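You operate a simulated robot arm through the tools that you are given. There is no shell and no other tool.

You are at the controls of a simulated two-armed robot. One attempt, no reset.

TASK
Wedge the arc in its crate, add the drying can and latch the lid.
Fine: batten up against the arc, then its screw tight; can into the pocket, lid shut, latch thrown. Set down upright: drying can.

It is judged by the outcome, as a careful person would: the job done as asked, and still so three seconds after it is handed in. It fails if anything else is knocked over, pushed out of place, dropped, spilled or broken. Lids that push on must go on centred and level and be pressed home; caps that screw on are set level and turned clockwise until they are tight.

THE ROBOT
Two 7-joint arms with two-finger grippers on one trunk, on a base that moves. Base frame: it is fixed to the floor where the robot stands at the start and does not move with it; the origin is under the middle of the robot, x ahead of it, y to its left, z up. Lengths are in cm, angles in degrees, forces in N, time in s.
The left shoulder is at the start at [7.8, 15.1, 88.8], the right one opposite. With the tool pointing down near the work surface each hand reaches from about 30 to 80 cm from the robot's upright axis, wherever it stands, measured 20 degrees to its own side. Places, roughly: batten [-70, 260, 50]; batten screw [-50, 270, 50]; crate latch [-70, 240, 50]; crate lid [-70, 270, 70]; crate pocket [-90, 240, 40]; drying can [-100, 250, 125]; finished arc [-75, 250, 50]; scaled bush [-100, 250, 125]. Payload 2.54 kg a hand.
The TCP of each hand is the grasp point between the finger pads, 3 cm short of the fingertips. In the tool frame z runs along the fingers and y along their closing line. The gripper opens to 11.6 cm; its body begins 9.5 cm behind the TCP.
Orientation is told as [roll, pitch, yaw] about the base's x, y, z axes, in that order, counted from this pose: with the fingers straight down and closing along the base's y, the tool's x points along the base's -x, its y along +y and its z along -z.

THE INTERFACE
- The arms move only by the tool step_arm. It takes "left_steps", "right_steps" or both (then of equal length, played together; a hand with none holds still); each is a list of rows, each a list of 7 numbers: the shift along the tool's x, y, z in cm, then the turn, a rotation vector about the tool's x, y, z in degrees, then the finger opening in cm, from 0 to 11.6. In form: [[tx, ty, tz, ax, ay, az, grip], ...]. A call has 1 to 20 rows; each row shifts and turns the commanded pose from where the row before left it, along the tool's axes as they then stand. Rows are played at 5 a second. More than 5 cm and 8.6 degrees between two rows, or a gripper value outside its range, and nothing of the call is played. Where a pose cannot be reached the arm comes as near as it can. A force on the tool above 40 N (or 10 N above the force at the start of the call, whichever is more), or a blocked arm, ends the call early, and 0.2 s more pass. Each finger travels about 7.2 cm/s and halts on what it meets, pressing with about 24 N; the grip force reading is that of the motor and also rises with nothing between the fingers. The clock runs only during rows and for 0.2 s after the last one: add rows that do not move to give the fingers time. It gives the time, the measured TCP pose, the force on the tool (base axes), the opening and the grip force at its end, in the units of the frame above (readings bear some noise), with the torque about the TCP (base axes, N m) and any sound that the robot's microphone picked up, and new pictures: "pictures" is both (left out), scene, wrist or none (wrist: the cameras of the hands that moved).
- Cameras (640 x 400 px; columns grow to the right, rows downward): "scene" is now at [16.24, 0.81, 101.82]; the picture's right is [0.07, -1.00, 0.00], its down [-0.46, -0.03, -0.89] and it looks along [0.88, 0.06, -0.46] (base axes); focal length 274 px, centre (320, 200). "left" rides on the left gripper at [6.9, 1.5, -12.2] in its tool frame; the picture's right is [-0.21, 0.98, 0.00], its down [-0.83, -0.18, -0.53] and it looks along [-0.52, -0.11, 0.85] (tool axes); focal length 251 px, centre (320, 200). "right" rides on the right gripper at [6.9, -1.5, -12.2] in its tool frame; the picture's right is [0.21, 0.98, 0.00], its down [-0.83, 0.18, -0.53] and it looks along [-0.52, 0.11, 0.85] (tool axes); focal length 251 px, centre (320, 200). There is no depth. A picture from a camera that has moved, and an enlarged one, comes with that camera's place and axes in the base frame and with its lens.
- slide_trunk(by): slides the trunk up (or, below 0, down) by that many cm; the arms and the scene camera ride with it, the base frame stays. It gives what a move gives, with no picture.
- roll_base(legs): drives the robot by 1 to 6 legs, each [ahead, left, turn to the left] in cm, cm and degrees, along the robot's own axes; the way and the turn of a leg run together, so that a leg with both is an arc; at most 150 cm and 180 degrees a leg. The arms and the cameras ride along, it lands a little off, and it stops where it bumps. It gives what a move gives, and a new picture of the scene camera.
- aim_head(pan, tilt): turns the head with the scene camera to pan (to the left, within 80 degrees either way) and tilt (down, from -29 to 69), counted from straight ahead of the robot. It gives what a move gives, and a new picture of the scene camera.
- enlarge(camera, box): a new picture of the part [left, top, right, bottom] of that camera's present view, enlarged. No time passes.
- sign_off(): hands the job in; it is judged then, once.

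Places have to be worked out from the pictures, the camera data and where the tool is seen. Open the grippers and draw the arms clear of the work before you hand the job in, unless the task says otherwise.

The tools are called after "Emit:" by a JSON object that holds its "method" and its "body". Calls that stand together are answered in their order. step_arm: Moves the arms, as the interface text tells. Its arguments: {"type":"object","properties":{"left_steps":{"type":"array","items":{"type":"array","items":{"type":"number"}}},"right_steps":{"type":"array","items":{"type":"array","items":{"type":"number"}}},"pictures":{"type":"string","enum":["both","scene","wrist","none"]}},"required":[]} The other tools are called the same way: slide_trunk (by) moves the trunk up or down; roll_base (legs) drives the base; aim_head (pan, tilt) turns the head that bears the scene camera; enlarge (camera, box) takes an enlarged picture of a part of a camera's view; sign_off () hands the job in.

At the start:

```text
time_s: 0.0
left_ee_pos: [50.41, 23.4, 72.98]
left_ee_rot: [0.1, 0.0, 0.1]
left_ft_force: [0.7, -0.4, -1.1]
left_moment: [0.0, -0.01, 0.0]
left_finger_gap: 11.57
left_grip_force: 0.0
right_ee_pos: [58.5, -22.93, 67.35]
right_ee_rot: [-0.1, 0.1, -0.1]
right_ft_force: [0.2, -0.4, -0.9]
right_moment: [0.0, 0.0, 0.03]
right_finger_gap: 11.58
right_grip_force: 0.0
trunk travel left (down, up): [-12.5, 16.4]
robot x, y, heading: [0.21, 0.12, 0.1]
head pan, tilt (commanded): [3.9, 27.6]
```

scene: 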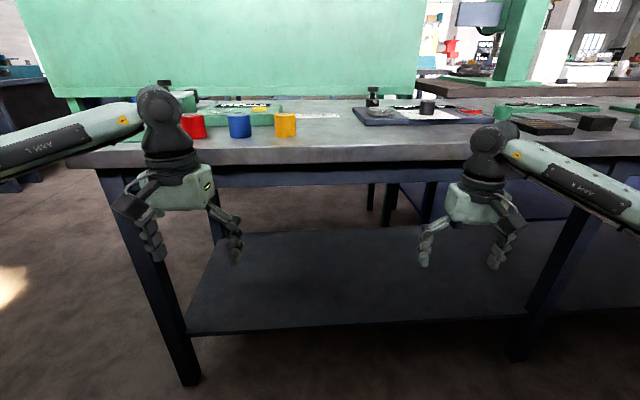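
right: 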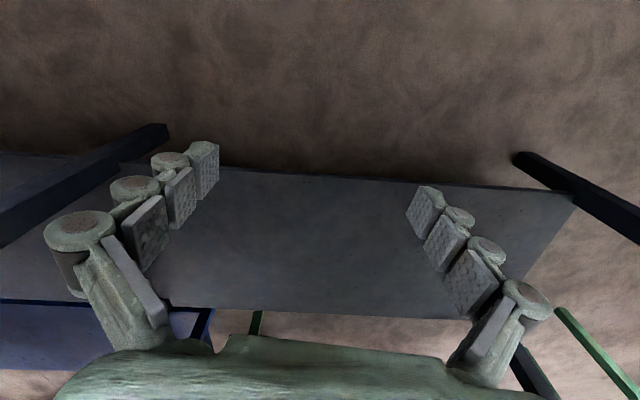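
left: 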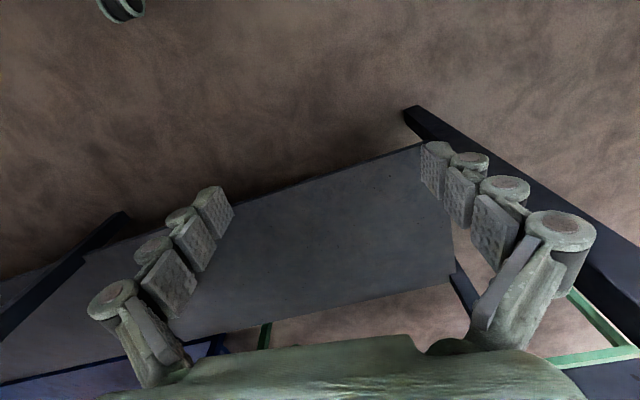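

The picture shows the robot facing a workbench; the crate lies far to the left and a bit behind (about [-75, 250]). I look left with the head first to see the way.

Emit:
{"method": "aim_head", "body": {"pan": 80, "tilt": 15}}

```text
time_s: 1.5
left_ee_pos: [50.5, 23.36, 72.87]
left_ee_rot: [0.0, 0.0, 0.1]
left_ft_force: [0.3, -0.4, -0.3]
left_moment: [0.02, -0.01, 0.01]
left_finger_gap: 11.57
left_grip_force: 0.3
right_ee_pos: [58.6, -23.05, 67.31]
right_ee_rot: [0.0, 0.0, -0.1]
right_ft_force: [0.0, 0.0, 0.1]
right_moment: [-0.01, 0.0, -0.06]
right_finger_gap: 11.58
right_grip_force: 0.0
trunk travel left (down, up): [-12.5, 16.4]
robot x, y, heading: [0.1, -0.36, -0.2]
head pan, tilt (commanded): [80.0, 15.0]
camera scene: at [8.76, 9.38, 103.85], right [0.98, -0.17, 0.0], down [-0.05, -0.26, -0.97], along [0.17, 0.95, -0.26], focal length 274 px, centre (320, 200)
```

scene: 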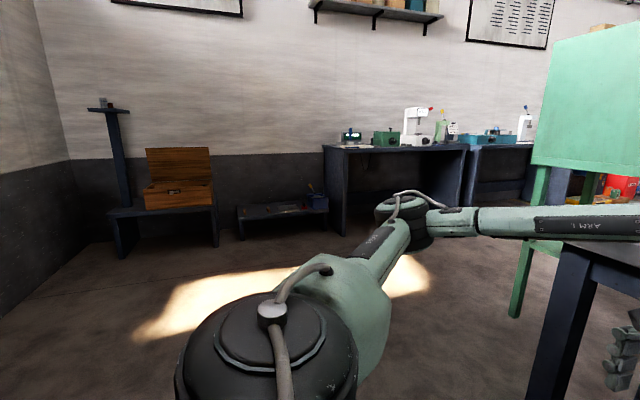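

The wooden crate with its lid open is on a low table by the wall, with a tall post carrying a small shelf at its left. I enlarge that part.

Emit:
{"method": "enlarge", "body": {"camera": "scene", "box": [70, 80, 350, 255]}}

Emit:
{"method": "enlarge", "body": {"camera": "scene", "box": [80, 85, 240, 185]}}

```text
2.29 times, centred on (210, 168) of scene
camera zoom: at [8.76, 9.38, 103.85], right [0.98, -0.17, 0.0], down [-0.05, -0.26, -0.97], along [0.17, 0.95, -0.26], focal length 626 px, centre (571, 274)
```

zoom: 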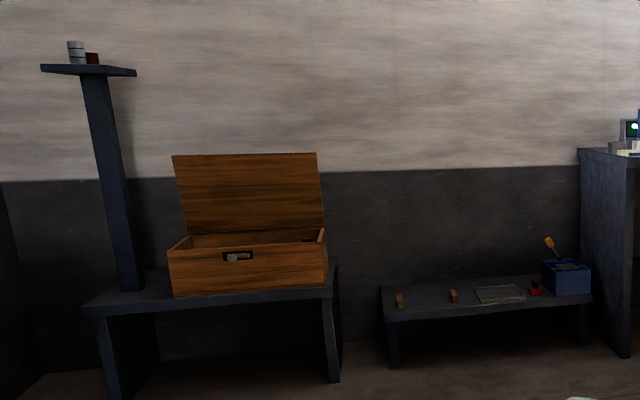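

```text
4.00 times, centred on (160, 135) of scene
camera zoom: at [8.76, 9.38, 103.85], right [0.98, -0.17, 0.0], down [-0.05, -0.26, -0.97], along [0.17, 0.95, -0.26], focal length 1096 px, centre (960, 460)
```

zoom: 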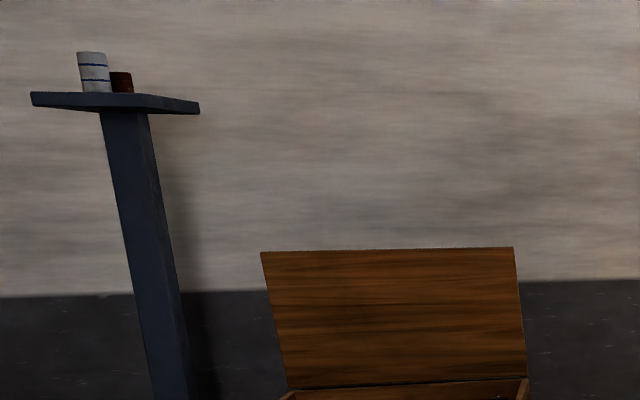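

The can (white with blue stripes) stands beside the dark bush on the tall shelf, and the crate front with its latch faces me at about y=238, x from -91 to -39. I back away from the bench, turn left, and drive partway there.

Emit:
{"method": "roll_base", "body": {"legs": [[-22, 0, 0], [0, 0, 90], [90, 60, 0]]}}

Emit:
{"method": "aim_head", "body": {"pan": 0, "tilt": 20}}

```text
time_s: 6.3
left_ee_pos: [-29.83, 54.42, 73.23]
left_ee_rot: [0.0, -0.5, 72.8]
left_ft_force: [0.3, 0.0, -0.6]
left_moment: [0.0, 0.01, -0.01]
left_finger_gap: 11.58
left_grip_force: 0.1
right_ee_pos: [14.87, 51.58, 67.23]
right_ee_rot: [0.0, 0.2, 75.8]
right_ft_force: [0.0, 0.0, -0.4]
right_moment: [0.01, 0.02, 0.02]
right_finger_gap: 11.6
right_grip_force: 0.0
trunk travel left (down, up): [-12.5, 16.4]
robot x, y, heading: [-21.67, 0.45, 75.9]
head pan, tilt (commanded): [80.0, 15.0]
stopped in leg 2: the robot was blocked; the commanded pose is now the measured one
camera scene: at [-28.13, 10.85, 103.89], right [0.41, 0.91, 0.0], down [0.23, -0.11, -0.97], along [-0.88, 0.39, -0.26], focal length 274 px, centre (320, 200)
```

scene: 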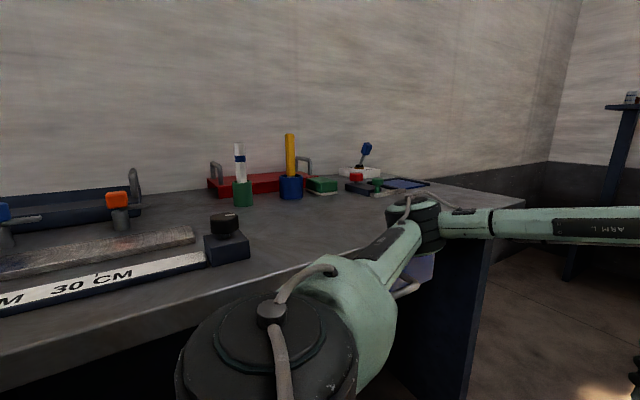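

```text
time_s: 7.9
left_ee_pos: [-29.88, 54.35, 73.09]
left_ee_rot: [0.0, -0.3, 72.9]
left_ft_force: [0.5, 0.8, 0.5]
left_moment: [-0.02, -0.01, 0.02]
left_finger_gap: 11.59
left_grip_force: 0.0
right_ee_pos: [14.86, 51.66, 66.99]
right_ee_rot: [0.2, 0.1, 75.9]
right_ft_force: [-0.1, -0.2, -0.1]
right_moment: [-0.02, 0.01, -0.03]
right_finger_gap: 11.62
right_grip_force: 0.0
trunk travel left (down, up): [-12.5, 16.4]
robot x, y, heading: [-21.68, -0.08, 76.1]
head pan, tilt (commanded): [0.0, 20.0]
camera scene: at [-17.26, 16.17, 103.01], right [0.97, -0.24, 0.0], down [-0.09, -0.33, -0.94], along [0.22, 0.91, -0.34], focal length 274 px, centre (320, 200)
```

scene: 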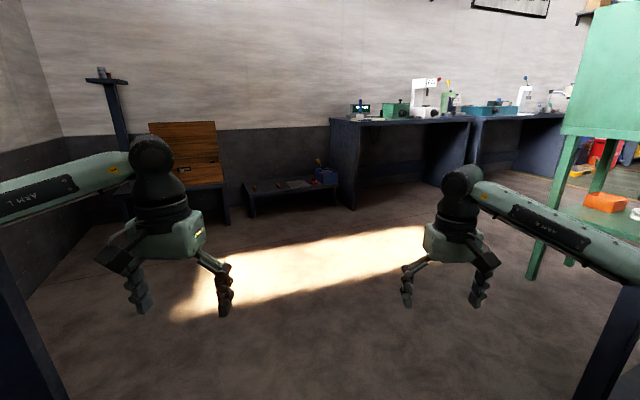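

The turn was blocked because the left elbow met another bench on that side. I drive straight ahead, away from it, before finishing the turn.

Emit:
{"method": "roll_base", "body": {"legs": [[100, 0, 0]]}}

```text
time_s: 8.6
left_ee_pos: [-29.81, 54.39, 73.28]
left_ee_rot: [-0.2, -0.5, 72.7]
left_ft_force: [-1.2, -0.3, -0.9]
left_moment: [0.01, 0.0, -0.02]
left_finger_gap: 11.59
left_grip_force: 0.1
right_ee_pos: [14.83, 51.47, 67.33]
right_ee_rot: [0.0, 0.0, 75.9]
right_ft_force: [-0.3, -0.4, 0.7]
right_moment: [-0.02, 0.01, 0.01]
right_finger_gap: 11.6
right_grip_force: 0.1
trunk travel left (down, up): [-12.5, 16.4]
robot x, y, heading: [-22.22, 0.19, 76.1]
head pan, tilt (commanded): [0.0, 20.0]
stopped in leg 1: the robot was blocked; the commanded pose is now the measured one
camera scene: at [-17.43, 16.09, 103.04], right [0.97, -0.24, 0.0], down [-0.08, -0.33, -0.94], along [0.23, 0.91, -0.34], focal length 274 px, centre (320, 200)
```

scene: 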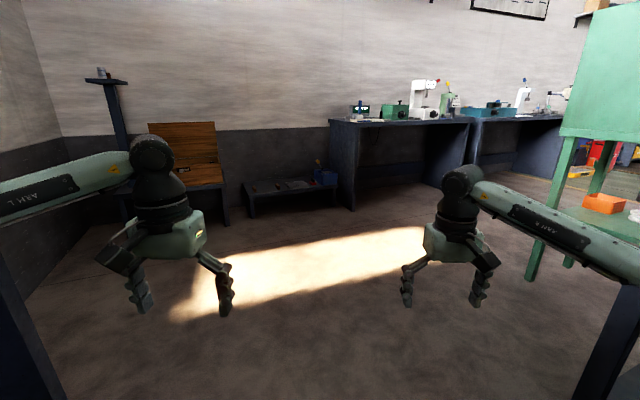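

Still blocked by the contact on the left. I shift to the right, away from the bench, before driving on.

Emit:
{"method": "roll_base", "body": {"legs": [[0, -15, 0]]}}

```text
time_s: 10.7
left_ee_pos: [-15.39, 50.75, 73.22]
left_ee_rot: [-0.2, -0.5, 73.0]
left_ft_force: [-1.0, -0.3, -0.3]
left_moment: [0.01, 0.03, -0.03]
left_finger_gap: 11.61
left_grip_force: 0.1
right_ee_pos: [29.13, 48.08, 67.39]
right_ee_rot: [-0.1, 0.0, 75.9]
right_ft_force: [0.2, -0.2, 0.0]
right_moment: [0.01, -0.02, 0.01]
right_finger_gap: 11.6
right_grip_force: 0.1
trunk travel left (down, up): [-12.5, 16.4]
robot x, y, heading: [-7.51, -3.3, 76.0]
head pan, tilt (commanded): [0.0, 20.0]
camera scene: at [-2.94, 12.52, 103.04], right [0.97, -0.24, 0.0], down [-0.08, -0.33, -0.94], along [0.23, 0.91, -0.34], focal length 274 px, centre (320, 200)
```

scene: 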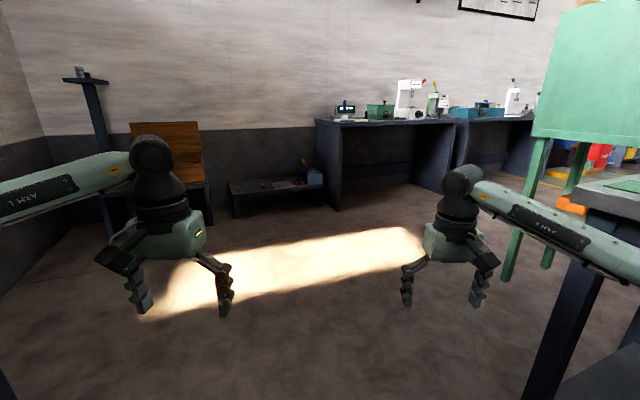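

Free now. I drive ahead past both benches.

Emit:
{"method": "roll_base", "body": {"legs": [[90, 0, 0]]}}

```text
time_s: 15.4
left_ee_pos: [5.68, 138.1, 73.09]
left_ee_rot: [-0.3, -0.5, 73.4]
left_ft_force: [0.1, 0.5, 0.1]
left_moment: [0.02, -0.02, 0.02]
left_finger_gap: 11.6
left_grip_force: 0.0
right_ee_pos: [50.2, 135.87, 67.36]
right_ee_rot: [-0.1, 0.1, 76.3]
right_ft_force: [-0.2, -0.2, -0.2]
right_moment: [0.01, -0.01, 0.0]
right_finger_gap: 11.6
right_grip_force: 0.0
trunk travel left (down, up): [-12.5, 16.4]
robot x, y, heading: [13.98, 83.85, 76.7]
head pan, tilt (commanded): [0.0, 20.0]
camera scene: at [18.33, 100.0, 103.04], right [0.97, -0.23, 0.0], down [-0.08, -0.33, -0.94], along [0.22, 0.91, -0.34], focal length 274 px, centre (320, 200)
```

scene: 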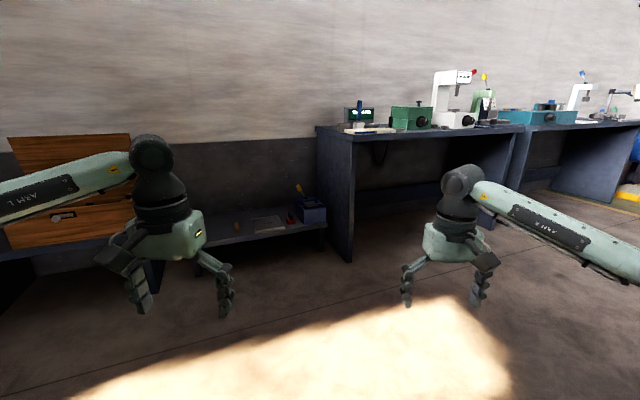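

I'm past the benches at (14, 84). Now I straighten to face the wall, go ahead to y≈148 and slide left to be in front of the crate.

Emit:
{"method": "roll_base", "body": {"legs": [[0, 0, 13.3], [64, 0, 0], [0, 88, 0]]}}

```text
time_s: 28.1
left_ee_pos: [-92.94, 198.96, 73.27]
left_ee_rot: [-0.2, -0.5, 86.7]
left_ft_force: [-0.8, -1.1, -0.3]
left_moment: [0.06, 0.03, 0.03]
left_finger_gap: 11.62
left_grip_force: 0.1
right_ee_pos: [-49.02, 207.05, 67.28]
right_ee_rot: [-0.1, 0.1, 89.8]
right_ft_force: [0.2, -0.6, -0.3]
right_moment: [-0.03, -0.01, -0.02]
right_finger_gap: 11.6
right_grip_force: 0.0
trunk travel left (down, up): [-12.5, 16.4]
robot x, y, heading: [-72.19, 148.34, 89.9]
head pan, tilt (commanded): [0.0, 20.0]
camera scene: at [-71.67, 164.78, 103.04], right [1.0, 0.0, 0.0], down [0.0, -0.34, -0.94], along [0.0, 0.94, -0.34], focal length 274 px, centre (320, 200)
```

scene: 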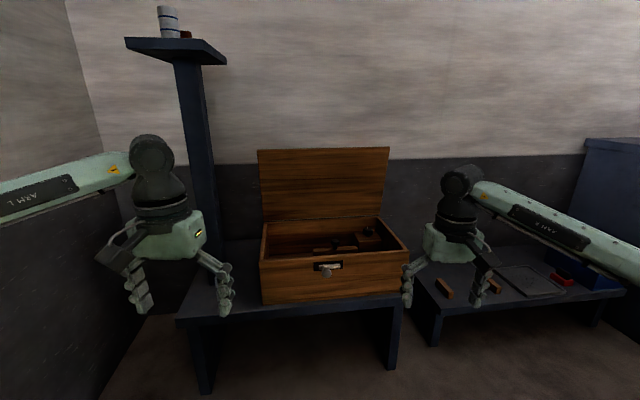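

I'm now in front of the crate. I enlarge the crate and the shelf to see the details.

Emit:
{"method": "enlarge", "body": {"camera": "scene", "box": [240, 140, 420, 310]}}

Emit:
{"method": "enlarge", "body": {"camera": "scene", "box": [110, 0, 240, 80]}}

```text
2.35 times, centred on (330, 225) of scene
camera zoom: at [-71.67, 164.78, 103.04], right [1.0, 0.0, 0.0], down [0.0, -0.34, -0.94], along [0.0, 0.94, -0.34], focal length 645 px, centre (296, 141)
```

zoom: 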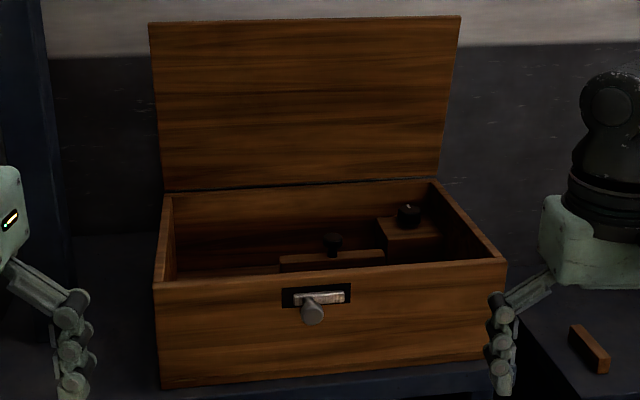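

```text
4.92 times, centred on (175, 40) of scene
camera zoom: at [-71.67, 164.78, 103.04], right [1.0, 0.0, 0.0], down [0.0, -0.34, -0.94], along [0.0, 0.94, -0.34], focal length 1349 px, centre (1034, 988)
```

zoom: 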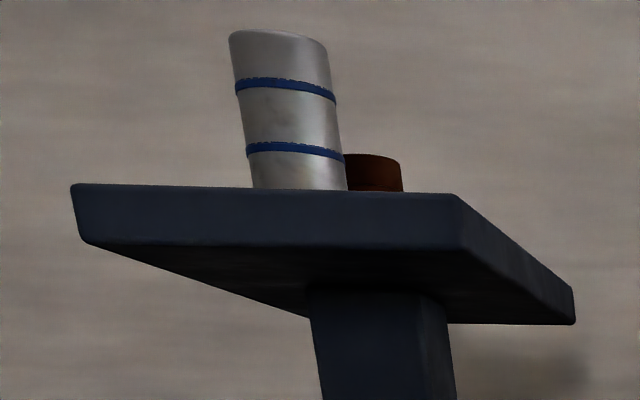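

The can stands in front of the bush on the tall shelf; the crate's inside needs a higher view. I draw the left hand back so it stays clear of the shelf, then raise the trunk.

Emit:
{"method": "step_arm", "body": {"left_steps": [[3, -1, 0, 0, 0, 0, 11.6], [3, -1, 0, 0, 0, 0, 11.6], [3, -1, 0, 0, 0, 0, 11.6], [3, -1, 0, 0, 0, 0, 11.6]], "pictures": "none"}}

Emit:
{"method": "slide_trunk", "body": {"by": 16}}

Emit:
{"method": "roll_base", "body": {"legs": [[27, 0, 0]]}}

Emit:
{"method": "aim_head", "body": {"pan": 0, "tilt": 50}}

```text
time_s: 29.1
left_ee_pos: [-89.76, 186.86, 73.14]
left_ee_rot: [-0.3, -0.5, 86.8]
left_ft_force: [0.6, 0.2, -0.3]
left_moment: [0.02, -0.01, 0.0]
left_finger_gap: 11.59
left_grip_force: 0.0
right_ee_pos: [-49.03, 207.12, 67.27]
right_ee_rot: [-0.1, 0.0, 89.8]
right_ft_force: [0.3, 0.8, 0.1]
right_moment: [-0.03, 0.02, -0.03]
right_finger_gap: 11.62
right_grip_force: 0.0
trunk travel left (down, up): [-12.5, 16.4]
robot x, y, heading: [-72.02, 148.78, 90.0]
head pan, tilt (commanded): [0.0, 20.0]
```

```text
time_s: 30.9
left_ee_pos: [-89.71, 186.65, 89.09]
left_ee_rot: [-0.3, -0.6, 86.9]
left_ft_force: [-1.2, -0.3, 0.1]
left_moment: [0.01, 0.0, 0.0]
left_finger_gap: 11.58
left_grip_force: 0.1
right_ee_pos: [-48.98, 207.08, 83.42]
right_ee_rot: [-0.1, 0.1, 89.7]
right_ft_force: [-0.9, 0.4, 0.8]
right_moment: [0.0, 0.01, -0.01]
right_finger_gap: 11.56
right_grip_force: 0.1
trunk travel left (down, up): [-28.5, 0.4]
robot x, y, heading: [-71.97, 148.53, 90.0]
head pan, tilt (commanded): [0.0, 20.0]
```

```text
time_s: 32.8
left_ee_pos: [-89.83, 213.04, 89.04]
left_ee_rot: [-0.3, -0.4, 86.9]
left_ft_force: [-0.1, -0.2, 0.1]
left_moment: [0.02, -0.02, 0.02]
left_finger_gap: 11.58
left_grip_force: 0.0
right_ee_pos: [-49.09, 233.27, 83.27]
right_ee_rot: [-0.1, 0.0, 89.8]
right_ft_force: [-0.5, 0.9, 0.0]
right_moment: [-0.04, 0.01, 0.0]
right_finger_gap: 11.62
right_grip_force: 0.1
trunk travel left (down, up): [-28.5, 0.4]
robot x, y, heading: [-72.03, 174.31, 90.2]
head pan, tilt (commanded): [0.0, 20.0]
camera scene: at [-71.68, 191.0, 119.03], right [1.0, 0.0, 0.0], down [0.0, -0.34, -0.94], along [0.0, 0.94, -0.34], focal length 274 px, centre (320, 200)
```

scene: 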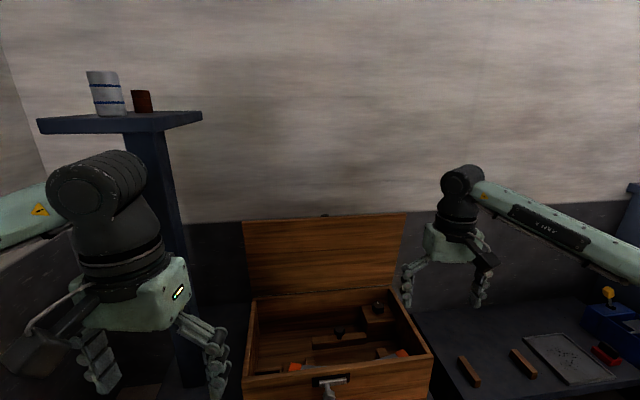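

```text
time_s: 33.8
left_ee_pos: [-89.9, 212.96, 89.23]
left_ee_rot: [-0.4, -0.6, 86.8]
left_ft_force: [-0.1, -0.2, -0.1]
left_moment: [0.01, 0.0, -0.02]
left_finger_gap: 11.6
left_grip_force: 0.0
right_ee_pos: [-49.04, 233.33, 83.26]
right_ee_rot: [-0.1, -0.1, 89.8]
right_ft_force: [0.3, 0.0, 0.0]
right_moment: [0.01, 0.0, 0.03]
right_finger_gap: 11.61
right_grip_force: 0.1
trunk travel left (down, up): [-28.5, 0.4]
robot x, y, heading: [-72.08, 174.51, 90.0]
head pan, tilt (commanded): [0.0, 50.0]
camera scene: at [-71.68, 189.34, 114.49], right [1.0, 0.0, 0.0], down [0.0, -0.77, -0.64], along [0.0, 0.64, -0.77], focal length 274 px, centre (320, 200)
```

scene: 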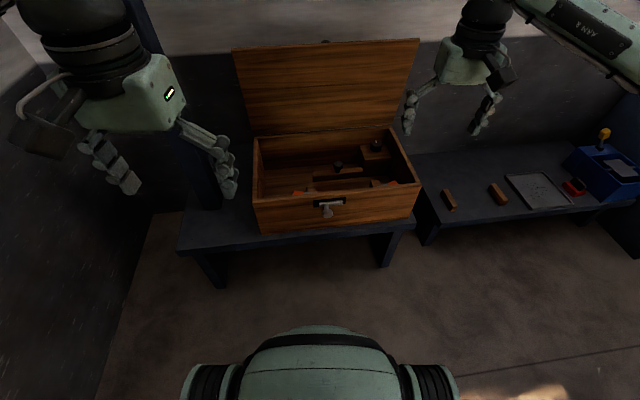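

From here I can see into the crate: a batten with a knob, a block with a screw knob, and orange parts near the front. I enlarge it.

Emit:
{"method": "enlarge", "body": {"camera": "scene", "box": [225, 115, 425, 240]}}

Emit:
{"method": "enlarge", "body": {"camera": "scene", "box": [250, 125, 420, 225]}}

Emit:
{"method": "enlarge", "body": {"camera": "right", "box": [0, 0, 640, 400]}}

```text
3.20 times, centred on (325, 178) of scene
camera zoom: at [-71.68, 189.34, 114.49], right [1.0, 0.0, 0.0], down [0.0, -0.77, -0.64], along [0.0, 0.64, -0.77], focal length 877 px, centre (304, 272)
```

zoom: 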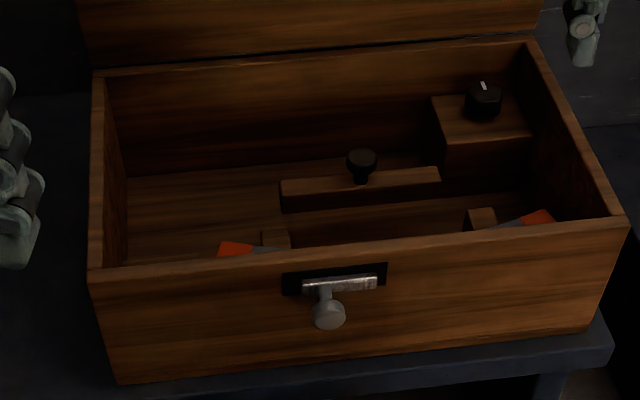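

```text
3.76 times, centred on (335, 175) of scene
camera zoom: at [-71.68, 189.34, 114.49], right [1.0, 0.0, 0.0], down [0.0, -0.77, -0.64], along [0.0, 0.64, -0.77], focal length 1032 px, centre (264, 294)
```

zoom: 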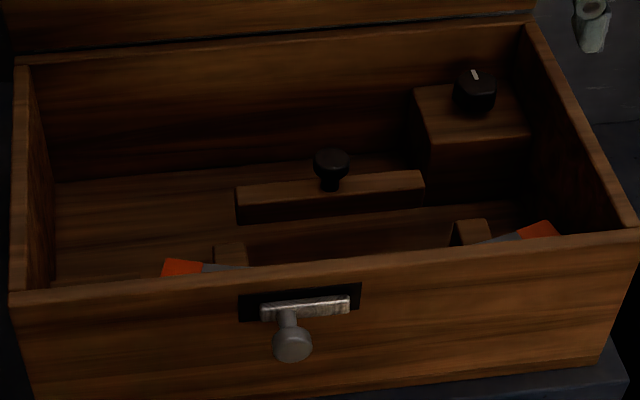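

```text
1.00 times, centred on (320, 200) of right (not enlarged: the box is as wide or as high as the picture)
camera zoom: at [-47.65, 226.35, 95.48], right [-0.98, -0.21, 0.0], down [-0.18, 0.83, 0.53], along [-0.11, 0.52, -0.85], focal length 251 px, centre (320, 200)
```

zoom: 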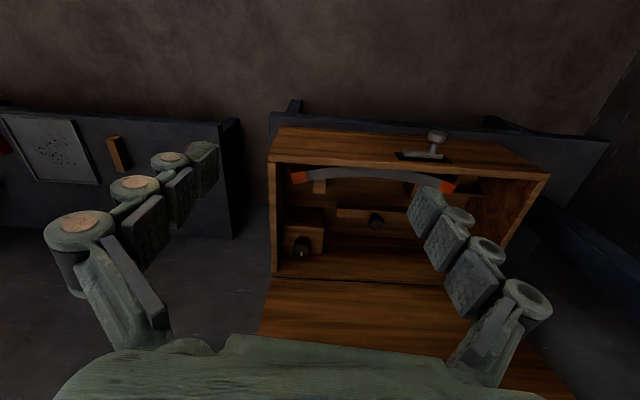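

The right wrist camera sees in: a grey arc with orange ends near the front wall, the batten with its knob in the middle, and the screw block in the back right corner. I enlarge that view.

Emit:
{"method": "enlarge", "body": {"camera": "right", "box": [250, 110, 570, 310]}}

Emit:
{"method": "enlarge", "body": {"camera": "right", "box": [260, 140, 420, 280]}}

```text
2.00 times, centred on (410, 210) of right
camera zoom: at [-47.65, 226.35, 95.48], right [-0.98, -0.21, 0.0], down [-0.18, 0.83, 0.53], along [-0.11, 0.52, -0.85], focal length 503 px, centre (140, 180)
```

zoom: 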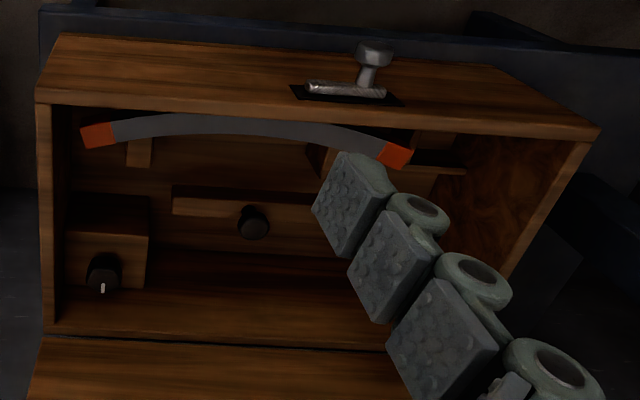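

```text
2.86 times, centred on (340, 210) of right
camera zoom: at [-47.65, 226.35, 95.48], right [-0.98, -0.21, 0.0], down [-0.18, 0.83, 0.53], along [-0.11, 0.52, -0.85], focal length 718 px, centre (263, 171)
```

zoom: 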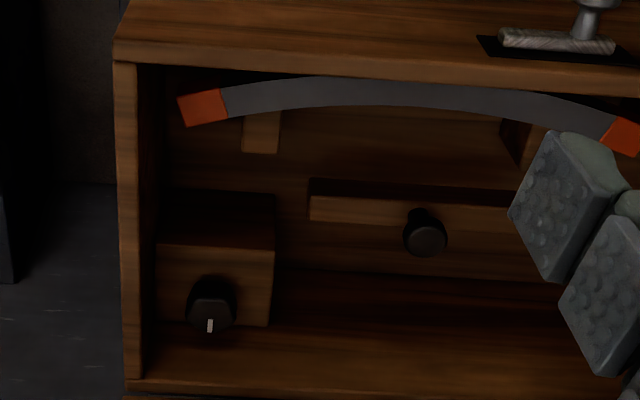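

Triangulating between scene and wrist cameras: batten knob ≈ (-66, 255.5, 53), screw knob ≈ (-52, 266.7, 53), crate yawed about 7° with rim at z≈56. I move the right hand over the crate (still 25 cm above) to look straight in.

Emit:
{"method": "step_arm", "body": {"right_steps": [[-2.5, 3, 0, 0, 0, 0, 11.6], [-2.5, 3, 0, 0, 0, 0, 11.6], [-2.5, 3, 0, 0, 0, 0, 11.6], [-2.5, 3, 0, 0, 0, 0, 11.6], [0, 3, 0, 0, 0, 0, 11.6], [0, 0, 0, 0, 0, 0, 11.6]], "pictures": "both"}}

```text
time_s: 35.2
left_ee_pos: [-89.89, 212.98, 89.09]
left_ee_rot: [-0.3, -0.5, 86.9]
left_ft_force: [-0.7, 0.0, 0.5]
left_moment: [-0.01, -0.02, 0.02]
left_finger_gap: 11.59
left_grip_force: 0.1
right_ee_pos: [-64.07, 243.47, 83.27]
right_ee_rot: [-0.1, -0.1, 89.9]
right_ft_force: [-1.0, 0.0, 0.8]
right_moment: [-0.02, -0.02, 0.02]
right_finger_gap: 11.61
right_grip_force: 0.2
trunk travel left (down, up): [-28.5, 0.4]
robot x, y, heading: [-72.25, 174.49, 90.1]
head pan, tilt (commanded): [0.0, 50.0]
camera scene: at [-71.67, 189.34, 114.48], right [1.0, 0.0, 0.0], down [0.0, -0.77, -0.64], along [0.0, 0.64, -0.77], focal length 274 px, centre (320, 200)
camera right: at [-62.69, 236.56, 95.29], right [-0.98, -0.21, 0.0], down [-0.18, 0.83, 0.53], along [-0.11, 0.52, -0.85], focal length 251 px, centre (320, 200)
```

scene: 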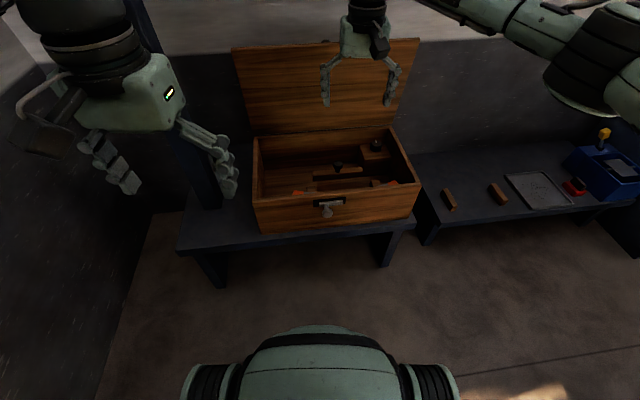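
right: 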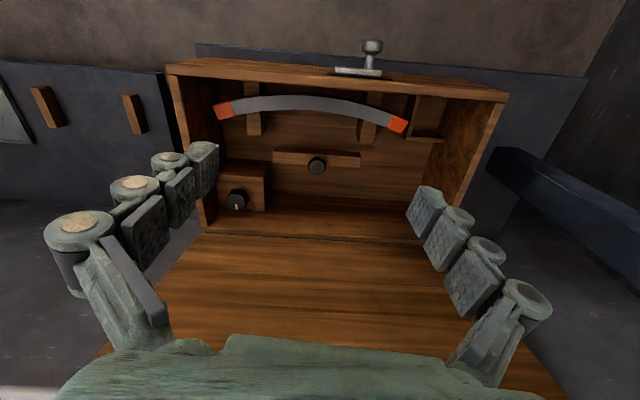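

Emit:
{"method": "enlarge", "body": {"camera": "right", "box": [180, 50, 380, 230]}}

Emit:
{"method": "enlarge", "body": {"camera": "right", "box": [330, 30, 530, 180]}}

```text
2.22 times, centred on (280, 140) of right
camera zoom: at [-62.69, 236.56, 95.29], right [-0.98, -0.21, 0.0], down [-0.18, 0.83, 0.53], along [-0.11, 0.52, -0.85], focal length 559 px, centre (409, 333)
```

zoom: 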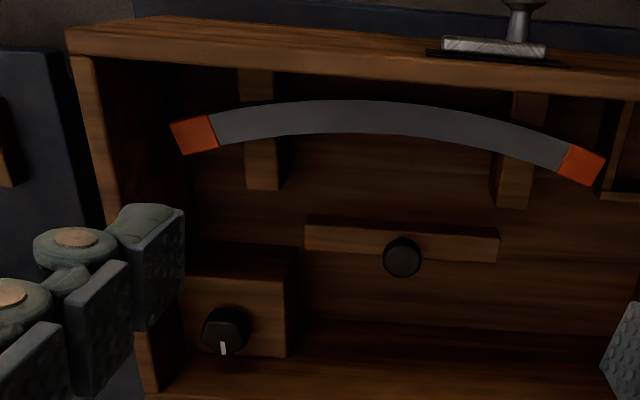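

```text
2.67 times, centred on (430, 105) of right
camera zoom: at [-62.69, 236.56, 95.29], right [-0.98, -0.21, 0.0], down [-0.18, 0.83, 0.53], along [-0.11, 0.52, -0.85], focal length 670 px, centre (27, 453)
```

zoom: 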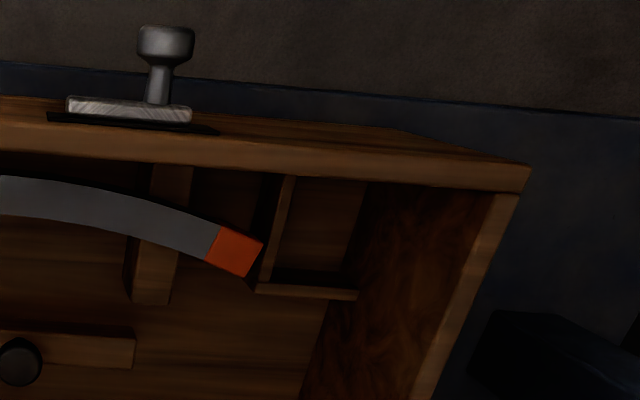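

The arc rests on two blocks near the front, the batten (with knob) is ~5 cm behind it, and the can pocket is the small partitioned front-left corner. I need to stand closer for the screw, so I look down to check the gap between my base and the stand.

Emit:
{"method": "aim_head", "body": {"pan": 0, "tilt": 69}}

```text
time_s: 36.0
left_ee_pos: [-89.83, 212.96, 89.15]
left_ee_rot: [-0.2, -0.5, 86.9]
left_ft_force: [-0.3, -0.5, 0.0]
left_moment: [0.01, 0.03, 0.03]
left_finger_gap: 11.57
left_grip_force: 0.2
right_ee_pos: [-63.91, 243.49, 83.24]
right_ee_rot: [-0.1, 0.0, 89.9]
right_ft_force: [0.5, 0.4, -0.1]
right_moment: [0.01, 0.01, 0.0]
right_finger_gap: 11.63
right_grip_force: 0.0
trunk travel left (down, up): [-28.5, 0.4]
robot x, y, heading: [-72.15, 175.01, 90.0]
head pan, tilt (commanded): [0.0, 68.8]
camera scene: at [-71.68, 187.23, 112.29], right [1.0, 0.0, 0.0], down [0.0, -0.93, -0.36], along [0.0, 0.36, -0.93], focal length 274 px, centre (320, 200)
```

scene: 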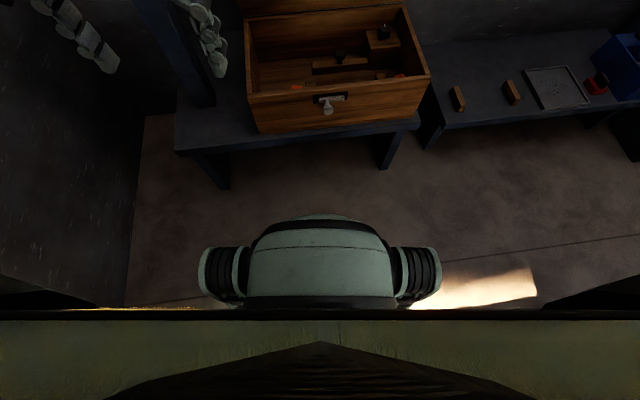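

The base front is ~38 cm ahead of the axis and the stand edge ~47+ cm away along the crate's normal, so about 20 cm of approach with a 7° turn fits. I pull the right hand back first, then drive.

Emit:
{"method": "step_arm", "body": {"right_steps": [[3, 0, 0, 0, 0, 0, 11.6], [3, 0, 0, 0, 0, 0, 11.6], [3, 0, 0, 0, 0, 0, 11.6], [3, 0, 0, 0, 0, 0, 11.6], [0, 0, 0, 0, 0, 0, 11.6]], "pictures": "none"}}

Emit:
{"method": "roll_base", "body": {"legs": [[14, -10.7, 0], [0, 0, 7], [5, 0, 0]]}}

```text
time_s: 37.2
left_ee_pos: [-89.93, 212.88, 89.14]
left_ee_rot: [-0.3, -0.5, 86.8]
left_ft_force: [0.2, -0.1, -0.2]
left_moment: [-0.03, 0.0, 0.0]
left_finger_gap: 11.61
left_grip_force: 0.1
right_ee_pos: [-64.02, 231.59, 83.27]
right_ee_rot: [-0.1, 0.1, 89.9]
right_ft_force: [0.1, 0.2, 1.1]
right_moment: [-0.01, -0.03, 0.02]
right_finger_gap: 11.6
right_grip_force: 0.1
trunk travel left (down, up): [-28.5, 0.4]
robot x, y, heading: [-71.79, 174.41, 90.1]
head pan, tilt (commanded): [0.0, 68.8]
```

```text
time_s: 40.0
left_ee_pos: [-84.37, 229.43, 89.08]
left_ee_rot: [-0.3, -0.4, 93.9]
left_ft_force: [0.1, -0.2, 0.0]
left_moment: [-0.01, 0.01, 0.02]
left_finger_gap: 11.62
left_grip_force: 0.1
right_ee_pos: [-60.95, 251.13, 83.16]
right_ee_rot: [-0.2, 0.1, 96.9]
right_ft_force: [-0.1, -0.3, -0.7]
right_moment: [-0.01, 0.03, -0.01]
right_finger_gap: 11.62
right_grip_force: 0.1
trunk travel left (down, up): [-28.5, 0.4]
robot x, y, heading: [-62.42, 194.12, 97.0]
head pan, tilt (commanded): [0.0, 68.8]
camera scene: at [-63.24, 206.13, 112.27], right [0.99, 0.12, 0.0], down [0.11, -0.93, -0.36], along [-0.04, 0.36, -0.93], focal length 274 px, centre (320, 200)
```

scene: 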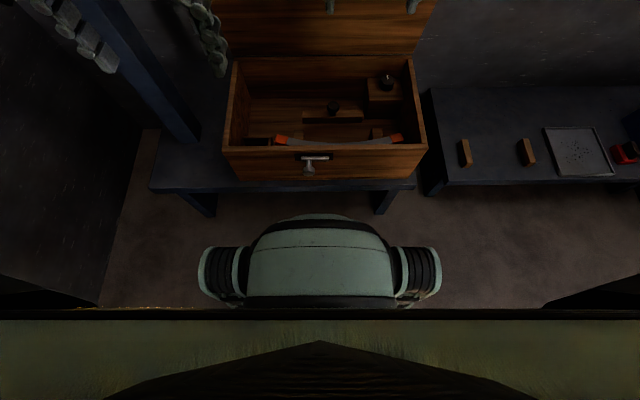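

Now aligned with the crate. I take a close look from the right wrist camera and the scene camera.

Emit:
{"method": "enlarge", "body": {"camera": "right", "box": [160, 20, 480, 220]}}

Emit:
{"method": "enlarge", "body": {"camera": "scene", "box": [210, 40, 450, 190]}}

```text
2.00 times, centred on (320, 120) of right
camera zoom: at [-58.82, 244.41, 95.36], right [-0.94, -0.33, 0.0], down [-0.28, 0.8, 0.53], along [-0.17, 0.5, -0.85], focal length 503 px, centre (320, 360)
```

zoom: 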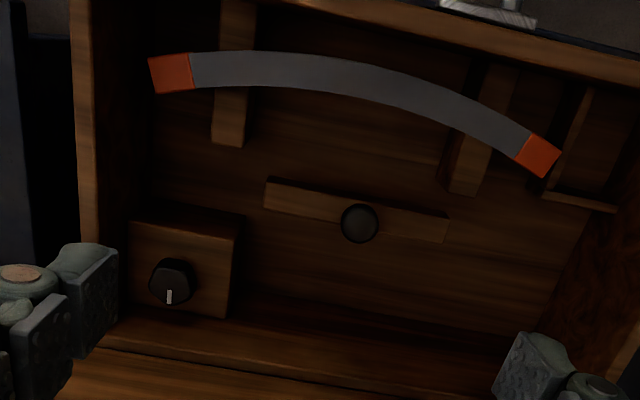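

```text
2.67 times, centred on (330, 115) of scene
camera zoom: at [-63.24, 206.13, 112.27], right [0.99, 0.12, 0.0], down [0.11, -0.93, -0.36], along [-0.04, 0.36, -0.93], focal length 731 px, centre (293, 427)
```

zoom: 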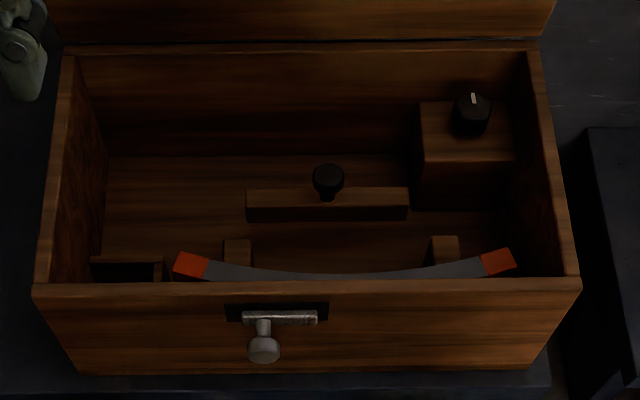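

Triangulated: batten knob centre ≈ (-65.8, 255.0, 53.8), batten top z≈51.4, arc top z≈50.5 with its inner edge ~7 cm in front of the batten, screw knob top ≈ (-52.2, 264.2, 55.3), rim z≈55.3. I bring the right hand above the batten knob with narrowed fingers.

Emit:
{"method": "step_arm", "body": {"right_steps": [[-2.2, 2.2, 3, 0, 0, 0, 7], [-2.2, 2.1, 4, 0, 0, 0, 6.5], [0, 0, 4, 0, 0, 0, 6.5], [0, 0, 4, 0, 0, 0, 6.5], [0, 0, 3, 0, 0, 0, 6.5], [0, 0, 0, 0, 0, 0, 6.5], [0, 0, 0, 0, 0, 0, 6.5]], "pictures": "both"}}

```text
refused: row 2 steps farther than a row can; nothing moved
```

A row was slightly too long; I split it up.

Emit:
{"method": "step_arm", "body": {"right_steps": [[-2.2, 2.2, 3, 0, 0, 0, 7], [-2.2, 2.1, 3, 0, 0, 0, 6.5], [0, 0, 4, 0, 0, 0, 6.5], [0, 0, 4, 0, 0, 0, 6.5], [0, 0, 4, 0, 0, 0, 6.5], [0, 0, 0, 0, 0, 0, 6.5], [0, 0, 0, 0, 0, 0, 6.5]], "pictures": "both"}}

```text
time_s: 41.6
left_ee_pos: [-84.32, 229.34, 89.02]
left_ee_rot: [-0.4, -0.5, 93.8]
left_ft_force: [-0.4, -0.2, -0.9]
left_moment: [-0.02, -0.02, -0.01]
left_finger_gap: 11.59
left_grip_force: 0.0
right_ee_pos: [-65.9, 254.84, 65.26]
right_ee_rot: [-0.1, 0.0, 96.9]
right_ft_force: [0.0, 0.2, -0.5]
right_moment: [0.01, -0.04, -0.02]
right_finger_gap: 6.45
right_grip_force: 0.0
trunk travel left (down, up): [-28.5, 0.4]
robot x, y, heading: [-62.13, 193.34, 96.7]
head pan, tilt (commanded): [0.0, 68.8]
camera scene: at [-63.23, 206.07, 112.29], right [0.99, 0.12, 0.0], down [0.11, -0.93, -0.36], along [-0.04, 0.36, -0.93], focal length 274 px, centre (320, 200)
camera right: at [-63.78, 248.13, 77.3], right [-0.94, -0.33, 0.0], down [-0.28, 0.8, 0.53], along [-0.18, 0.5, -0.85], focal length 251 px, centre (320, 200)
```

scene: 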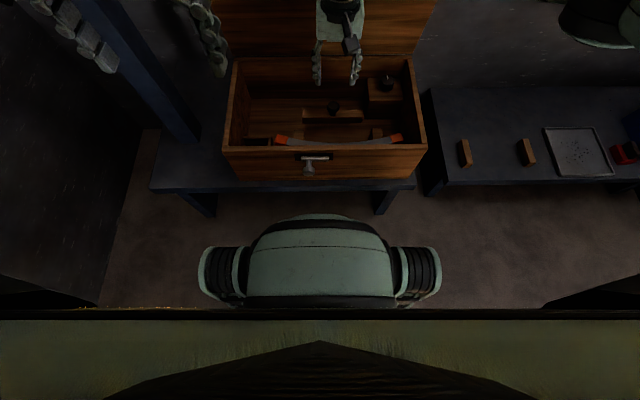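
right: 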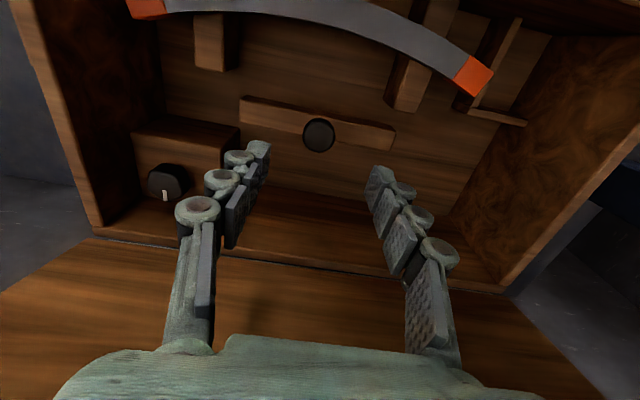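

The hand is centred over the batten knob (image check gives knob at (-66.2, 255.0)). I descend until the tips are about 1 cm above the batten top and close on the knob.

Emit:
{"method": "step_arm", "body": {"right_steps": [[0, 0.2, 3, 0, 0, 0, 6], [0, 0, 3, 0, 0, 0, 5.5], [0, 0, 2, 0, 0, 0, 5.5], [0, 0, 1.8, 0, 0, 0, 5.5], [0, 0, 0, 0, 0, 0, 5.5]], "pictures": "wrist"}}

Emit:
{"method": "enlarge", "body": {"camera": "scene", "box": [250, 30, 430, 160]}}

```text
time_s: 42.8
left_ee_pos: [-84.35, 229.33, 89.13]
left_ee_rot: [-0.3, -0.5, 93.9]
left_ft_force: [-0.3, 0.4, 0.2]
left_moment: [-0.01, -0.01, -0.01]
left_finger_gap: 11.61
left_grip_force: 0.1
right_ee_pos: [-66.12, 254.85, 55.44]
right_ee_rot: [-0.1, 0.0, 96.9]
right_ft_force: [0.7, 0.0, 0.5]
right_moment: [0.01, 0.01, 0.01]
right_finger_gap: 5.52
right_grip_force: 0.1
trunk travel left (down, up): [-28.5, 0.4]
robot x, y, heading: [-62.18, 193.38, 96.9]
head pan, tilt (commanded): [0.0, 68.8]
camera right: at [-63.93, 248.12, 67.54], right [-0.94, -0.33, 0.0], down [-0.28, 0.8, 0.53], along [-0.18, 0.5, -0.85], focal length 251 px, centre (320, 200)
```

right: 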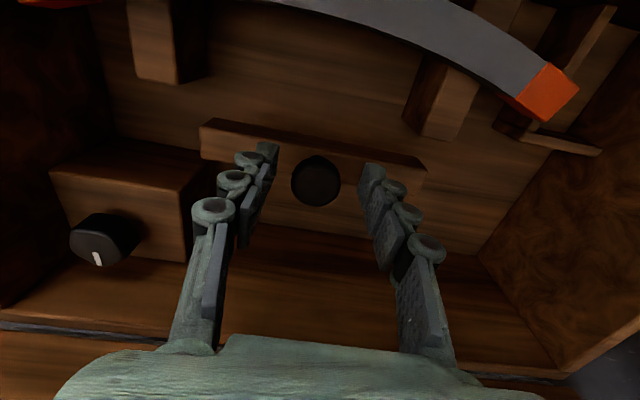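

```text
3.08 times, centred on (340, 95) of scene
camera zoom: at [-63.23, 206.07, 112.29], right [0.99, 0.12, 0.0], down [0.11, -0.93, -0.36], along [-0.04, 0.36, -0.93], focal length 843 px, centre (258, 523)
```

zoom: 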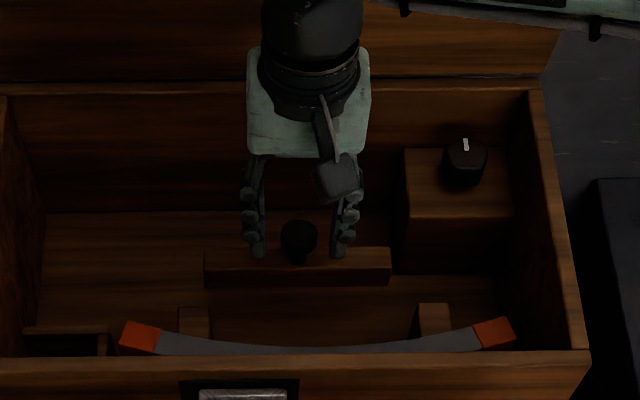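

The knob head sits centrally between the finger pads, about 1.5 cm above the tips. I close on it.

Emit:
{"method": "step_arm", "body": {"right_steps": [[0, 0, 0, 0, 0, 0, 3.5], [0, 0, 0, 0, 0, 0, 1.5], [0, 0, 0, 0, 0, 0, 1.5], [0, 0, 0, 0, 0, 0, 1.5]], "pictures": "wrist"}}

```text
time_s: 43.8
left_ee_pos: [-84.46, 229.32, 89.15]
left_ee_rot: [-0.3, -0.5, 93.9]
left_ft_force: [-0.1, -0.2, -0.4]
left_moment: [-0.01, 0.0, 0.02]
left_finger_gap: 11.61
left_grip_force: 0.0
right_ee_pos: [-66.1, 254.77, 55.46]
right_ee_rot: [0.0, 0.0, 96.8]
right_ft_force: [3.2, -0.5, 0.7]
right_moment: [-0.12, -0.11, -0.06]
right_finger_gap: 3.09
right_grip_force: 44.8
trunk travel left (down, up): [-28.5, 0.4]
robot x, y, heading: [-62.27, 193.59, 96.9]
head pan, tilt (commanded): [0.0, 68.8]
camera right: at [-63.85, 248.14, 67.55], right [-0.94, -0.33, 0.0], down [-0.28, 0.8, 0.53], along [-0.17, 0.5, -0.85], focal length 251 px, centre (320, 200)
```

right: 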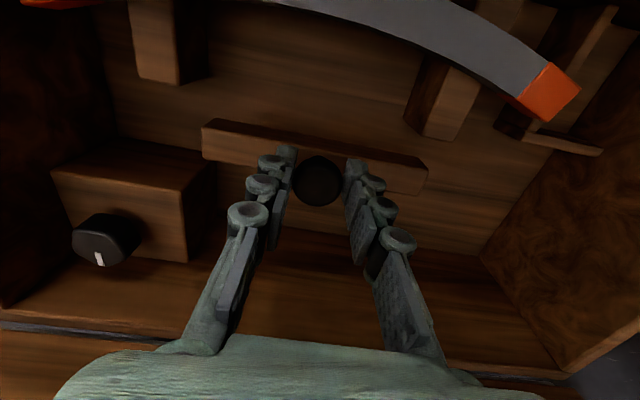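

The knob is gripped (3.1 cm). I slide the batten toward the arc: first 3 cm in small steps, watching the force.

Emit:
{"method": "step_arm", "body": {"right_steps": [[0.5, 0, 0, 0, 0, 0, 1.5], [0.5, 0, 0, 0, 0, 0, 1.5], [0.5, 0, 0, 0, 0, 0, 1.5], [0.5, 0, 0, 0, 0, 0, 1.5], [0.5, 0, 0, 0, 0, 0, 1.5], [0.5, 0, 0, 0, 0, 0, 1.5], [0, 0, 0, 0, 0, 0, 1.5]], "pictures": "wrist"}}

```text
time_s: 45.4
left_ee_pos: [-84.34, 229.48, 89.12]
left_ee_rot: [-0.3, -0.4, 93.8]
left_ft_force: [-0.2, 0.5, -0.2]
left_moment: [-0.01, 0.0, 0.0]
left_finger_gap: 11.58
left_grip_force: 0.0
right_ee_pos: [-65.71, 251.73, 55.38]
right_ee_rot: [0.0, 0.0, 96.9]
right_ft_force: [-1.1, 1.2, -5.7]
right_moment: [0.47, 0.04, -0.05]
right_finger_gap: 3.08
right_grip_force: 44.7
trunk travel left (down, up): [-28.5, 0.4]
robot x, y, heading: [-62.07, 193.7, 97.2]
head pan, tilt (commanded): [0.0, 68.8]
camera right: at [-63.41, 245.17, 67.56], right [-0.94, -0.33, 0.0], down [-0.28, 0.8, 0.53], along [-0.18, 0.5, -0.85], focal length 251 px, centre (320, 200)
```

right: 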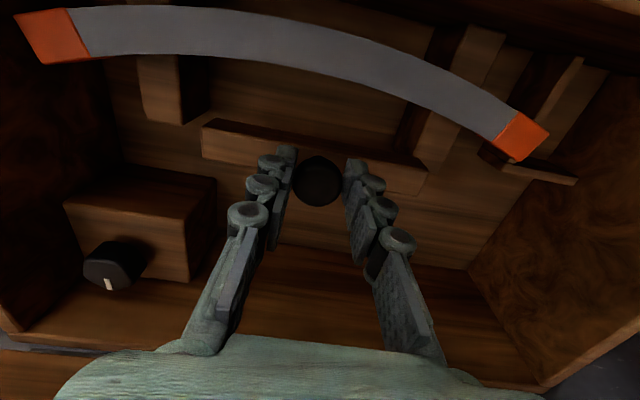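

The batten follows smoothly; about 4 cm remain to the arc. I go on 2.5 cm.

Emit:
{"method": "step_arm", "body": {"right_steps": [[0.5, 0, 0, 0, 0, 0, 1.5], [0.5, 0, 0, 0, 0, 0, 1.5], [0.5, 0, 0, 0, 0, 0, 1.5], [0.5, 0, 0, 0, 0, 0, 1.5], [0.5, 0, 0, 0, 0, 0, 1.5], [0, 0, 0, 0, 0, 0, 1.5]], "pictures": "wrist"}}

```text
time_s: 46.8
left_ee_pos: [-84.47, 229.51, 89.04]
left_ee_rot: [-0.3, -0.5, 93.8]
left_ft_force: [-1.0, -0.1, 0.2]
left_moment: [0.0, -0.01, 0.01]
left_finger_gap: 11.6
left_grip_force: 0.2
right_ee_pos: [-65.26, 249.43, 55.39]
right_ee_rot: [-0.1, 0.1, 96.8]
right_ft_force: [-1.6, 2.0, -11.4]
right_moment: [0.61, 0.15, -0.04]
right_finger_gap: 3.11
right_grip_force: 45.2
trunk travel left (down, up): [-28.5, 0.4]
robot x, y, heading: [-61.62, 193.57, 96.7]
head pan, tilt (commanded): [0.0, 68.8]
camera right: at [-63.09, 242.72, 67.57], right [-0.94, -0.33, 0.0], down [-0.28, 0.8, 0.53], along [-0.17, 0.5, -0.85], focal length 251 px, centre (320, 200)
```

right: 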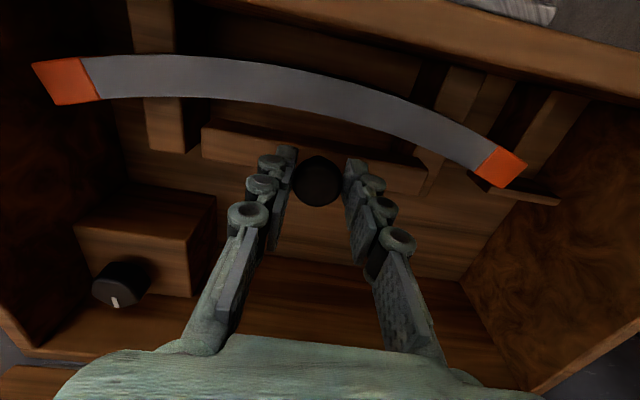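

About 1.3 cm remains; a downward pull of 11 N shows the hand is a hair high, so I lower it slightly while sliding on in fine steps.

Emit:
{"method": "step_arm", "body": {"right_steps": [[0.25, 0, 0.05, 0, 0, 0, 1.5], [0.25, 0, 0.05, 0, 0, 0, 1.5], [0.25, 0, 0, 0, 0, 0, 1.5], [0.2, 0, 0, 0, 0, 0, 1.5], [0, 0, 0, 0, 0, 0, 1.5]], "pictures": "wrist"}}

Emit:
{"method": "enlarge", "body": {"camera": "right", "box": [180, 60, 460, 220]}}

```text
time_s: 48.0
left_ee_pos: [-84.41, 229.36, 88.97]
left_ee_rot: [-0.2, -0.4, 93.8]
left_ft_force: [0.2, 0.4, 0.7]
left_moment: [-0.01, 0.04, 0.03]
left_finger_gap: 11.6
left_grip_force: 0.1
right_ee_pos: [-65.12, 248.46, 55.34]
right_ee_rot: [0.0, -0.1, 96.8]
right_ft_force: [7.1, 2.9, 4.3]
right_moment: [-0.66, -0.34, -0.2]
right_finger_gap: 3.11
right_grip_force: 45.2
trunk travel left (down, up): [-28.5, 0.4]
robot x, y, heading: [-62.26, 193.93, 97.0]
head pan, tilt (commanded): [0.0, 68.8]
camera right: at [-62.99, 241.85, 67.55], right [-0.94, -0.33, 0.0], down [-0.28, 0.8, 0.53], along [-0.17, 0.51, -0.85], focal length 251 px, centre (320, 200)
```

right: 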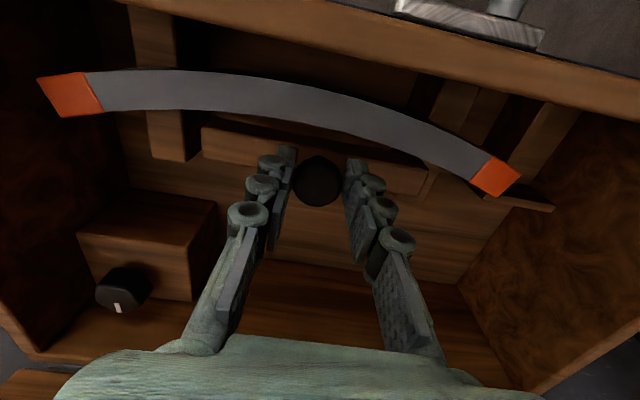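

```text
2.29 times, centred on (320, 140) of right
camera zoom: at [-62.99, 241.85, 67.55], right [-0.94, -0.33, 0.0], down [-0.28, 0.8, 0.53], along [-0.17, 0.51, -0.85], focal length 575 px, centre (320, 337)
```

zoom: 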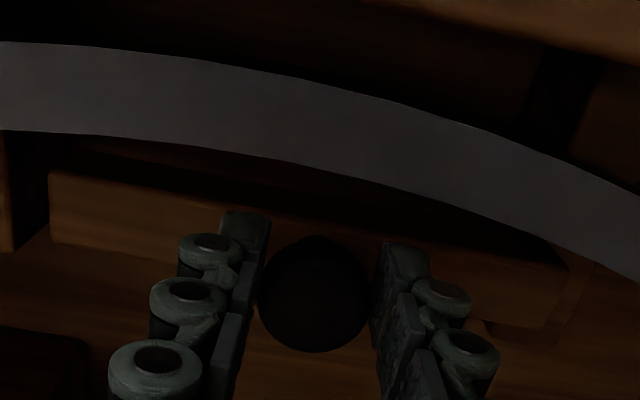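

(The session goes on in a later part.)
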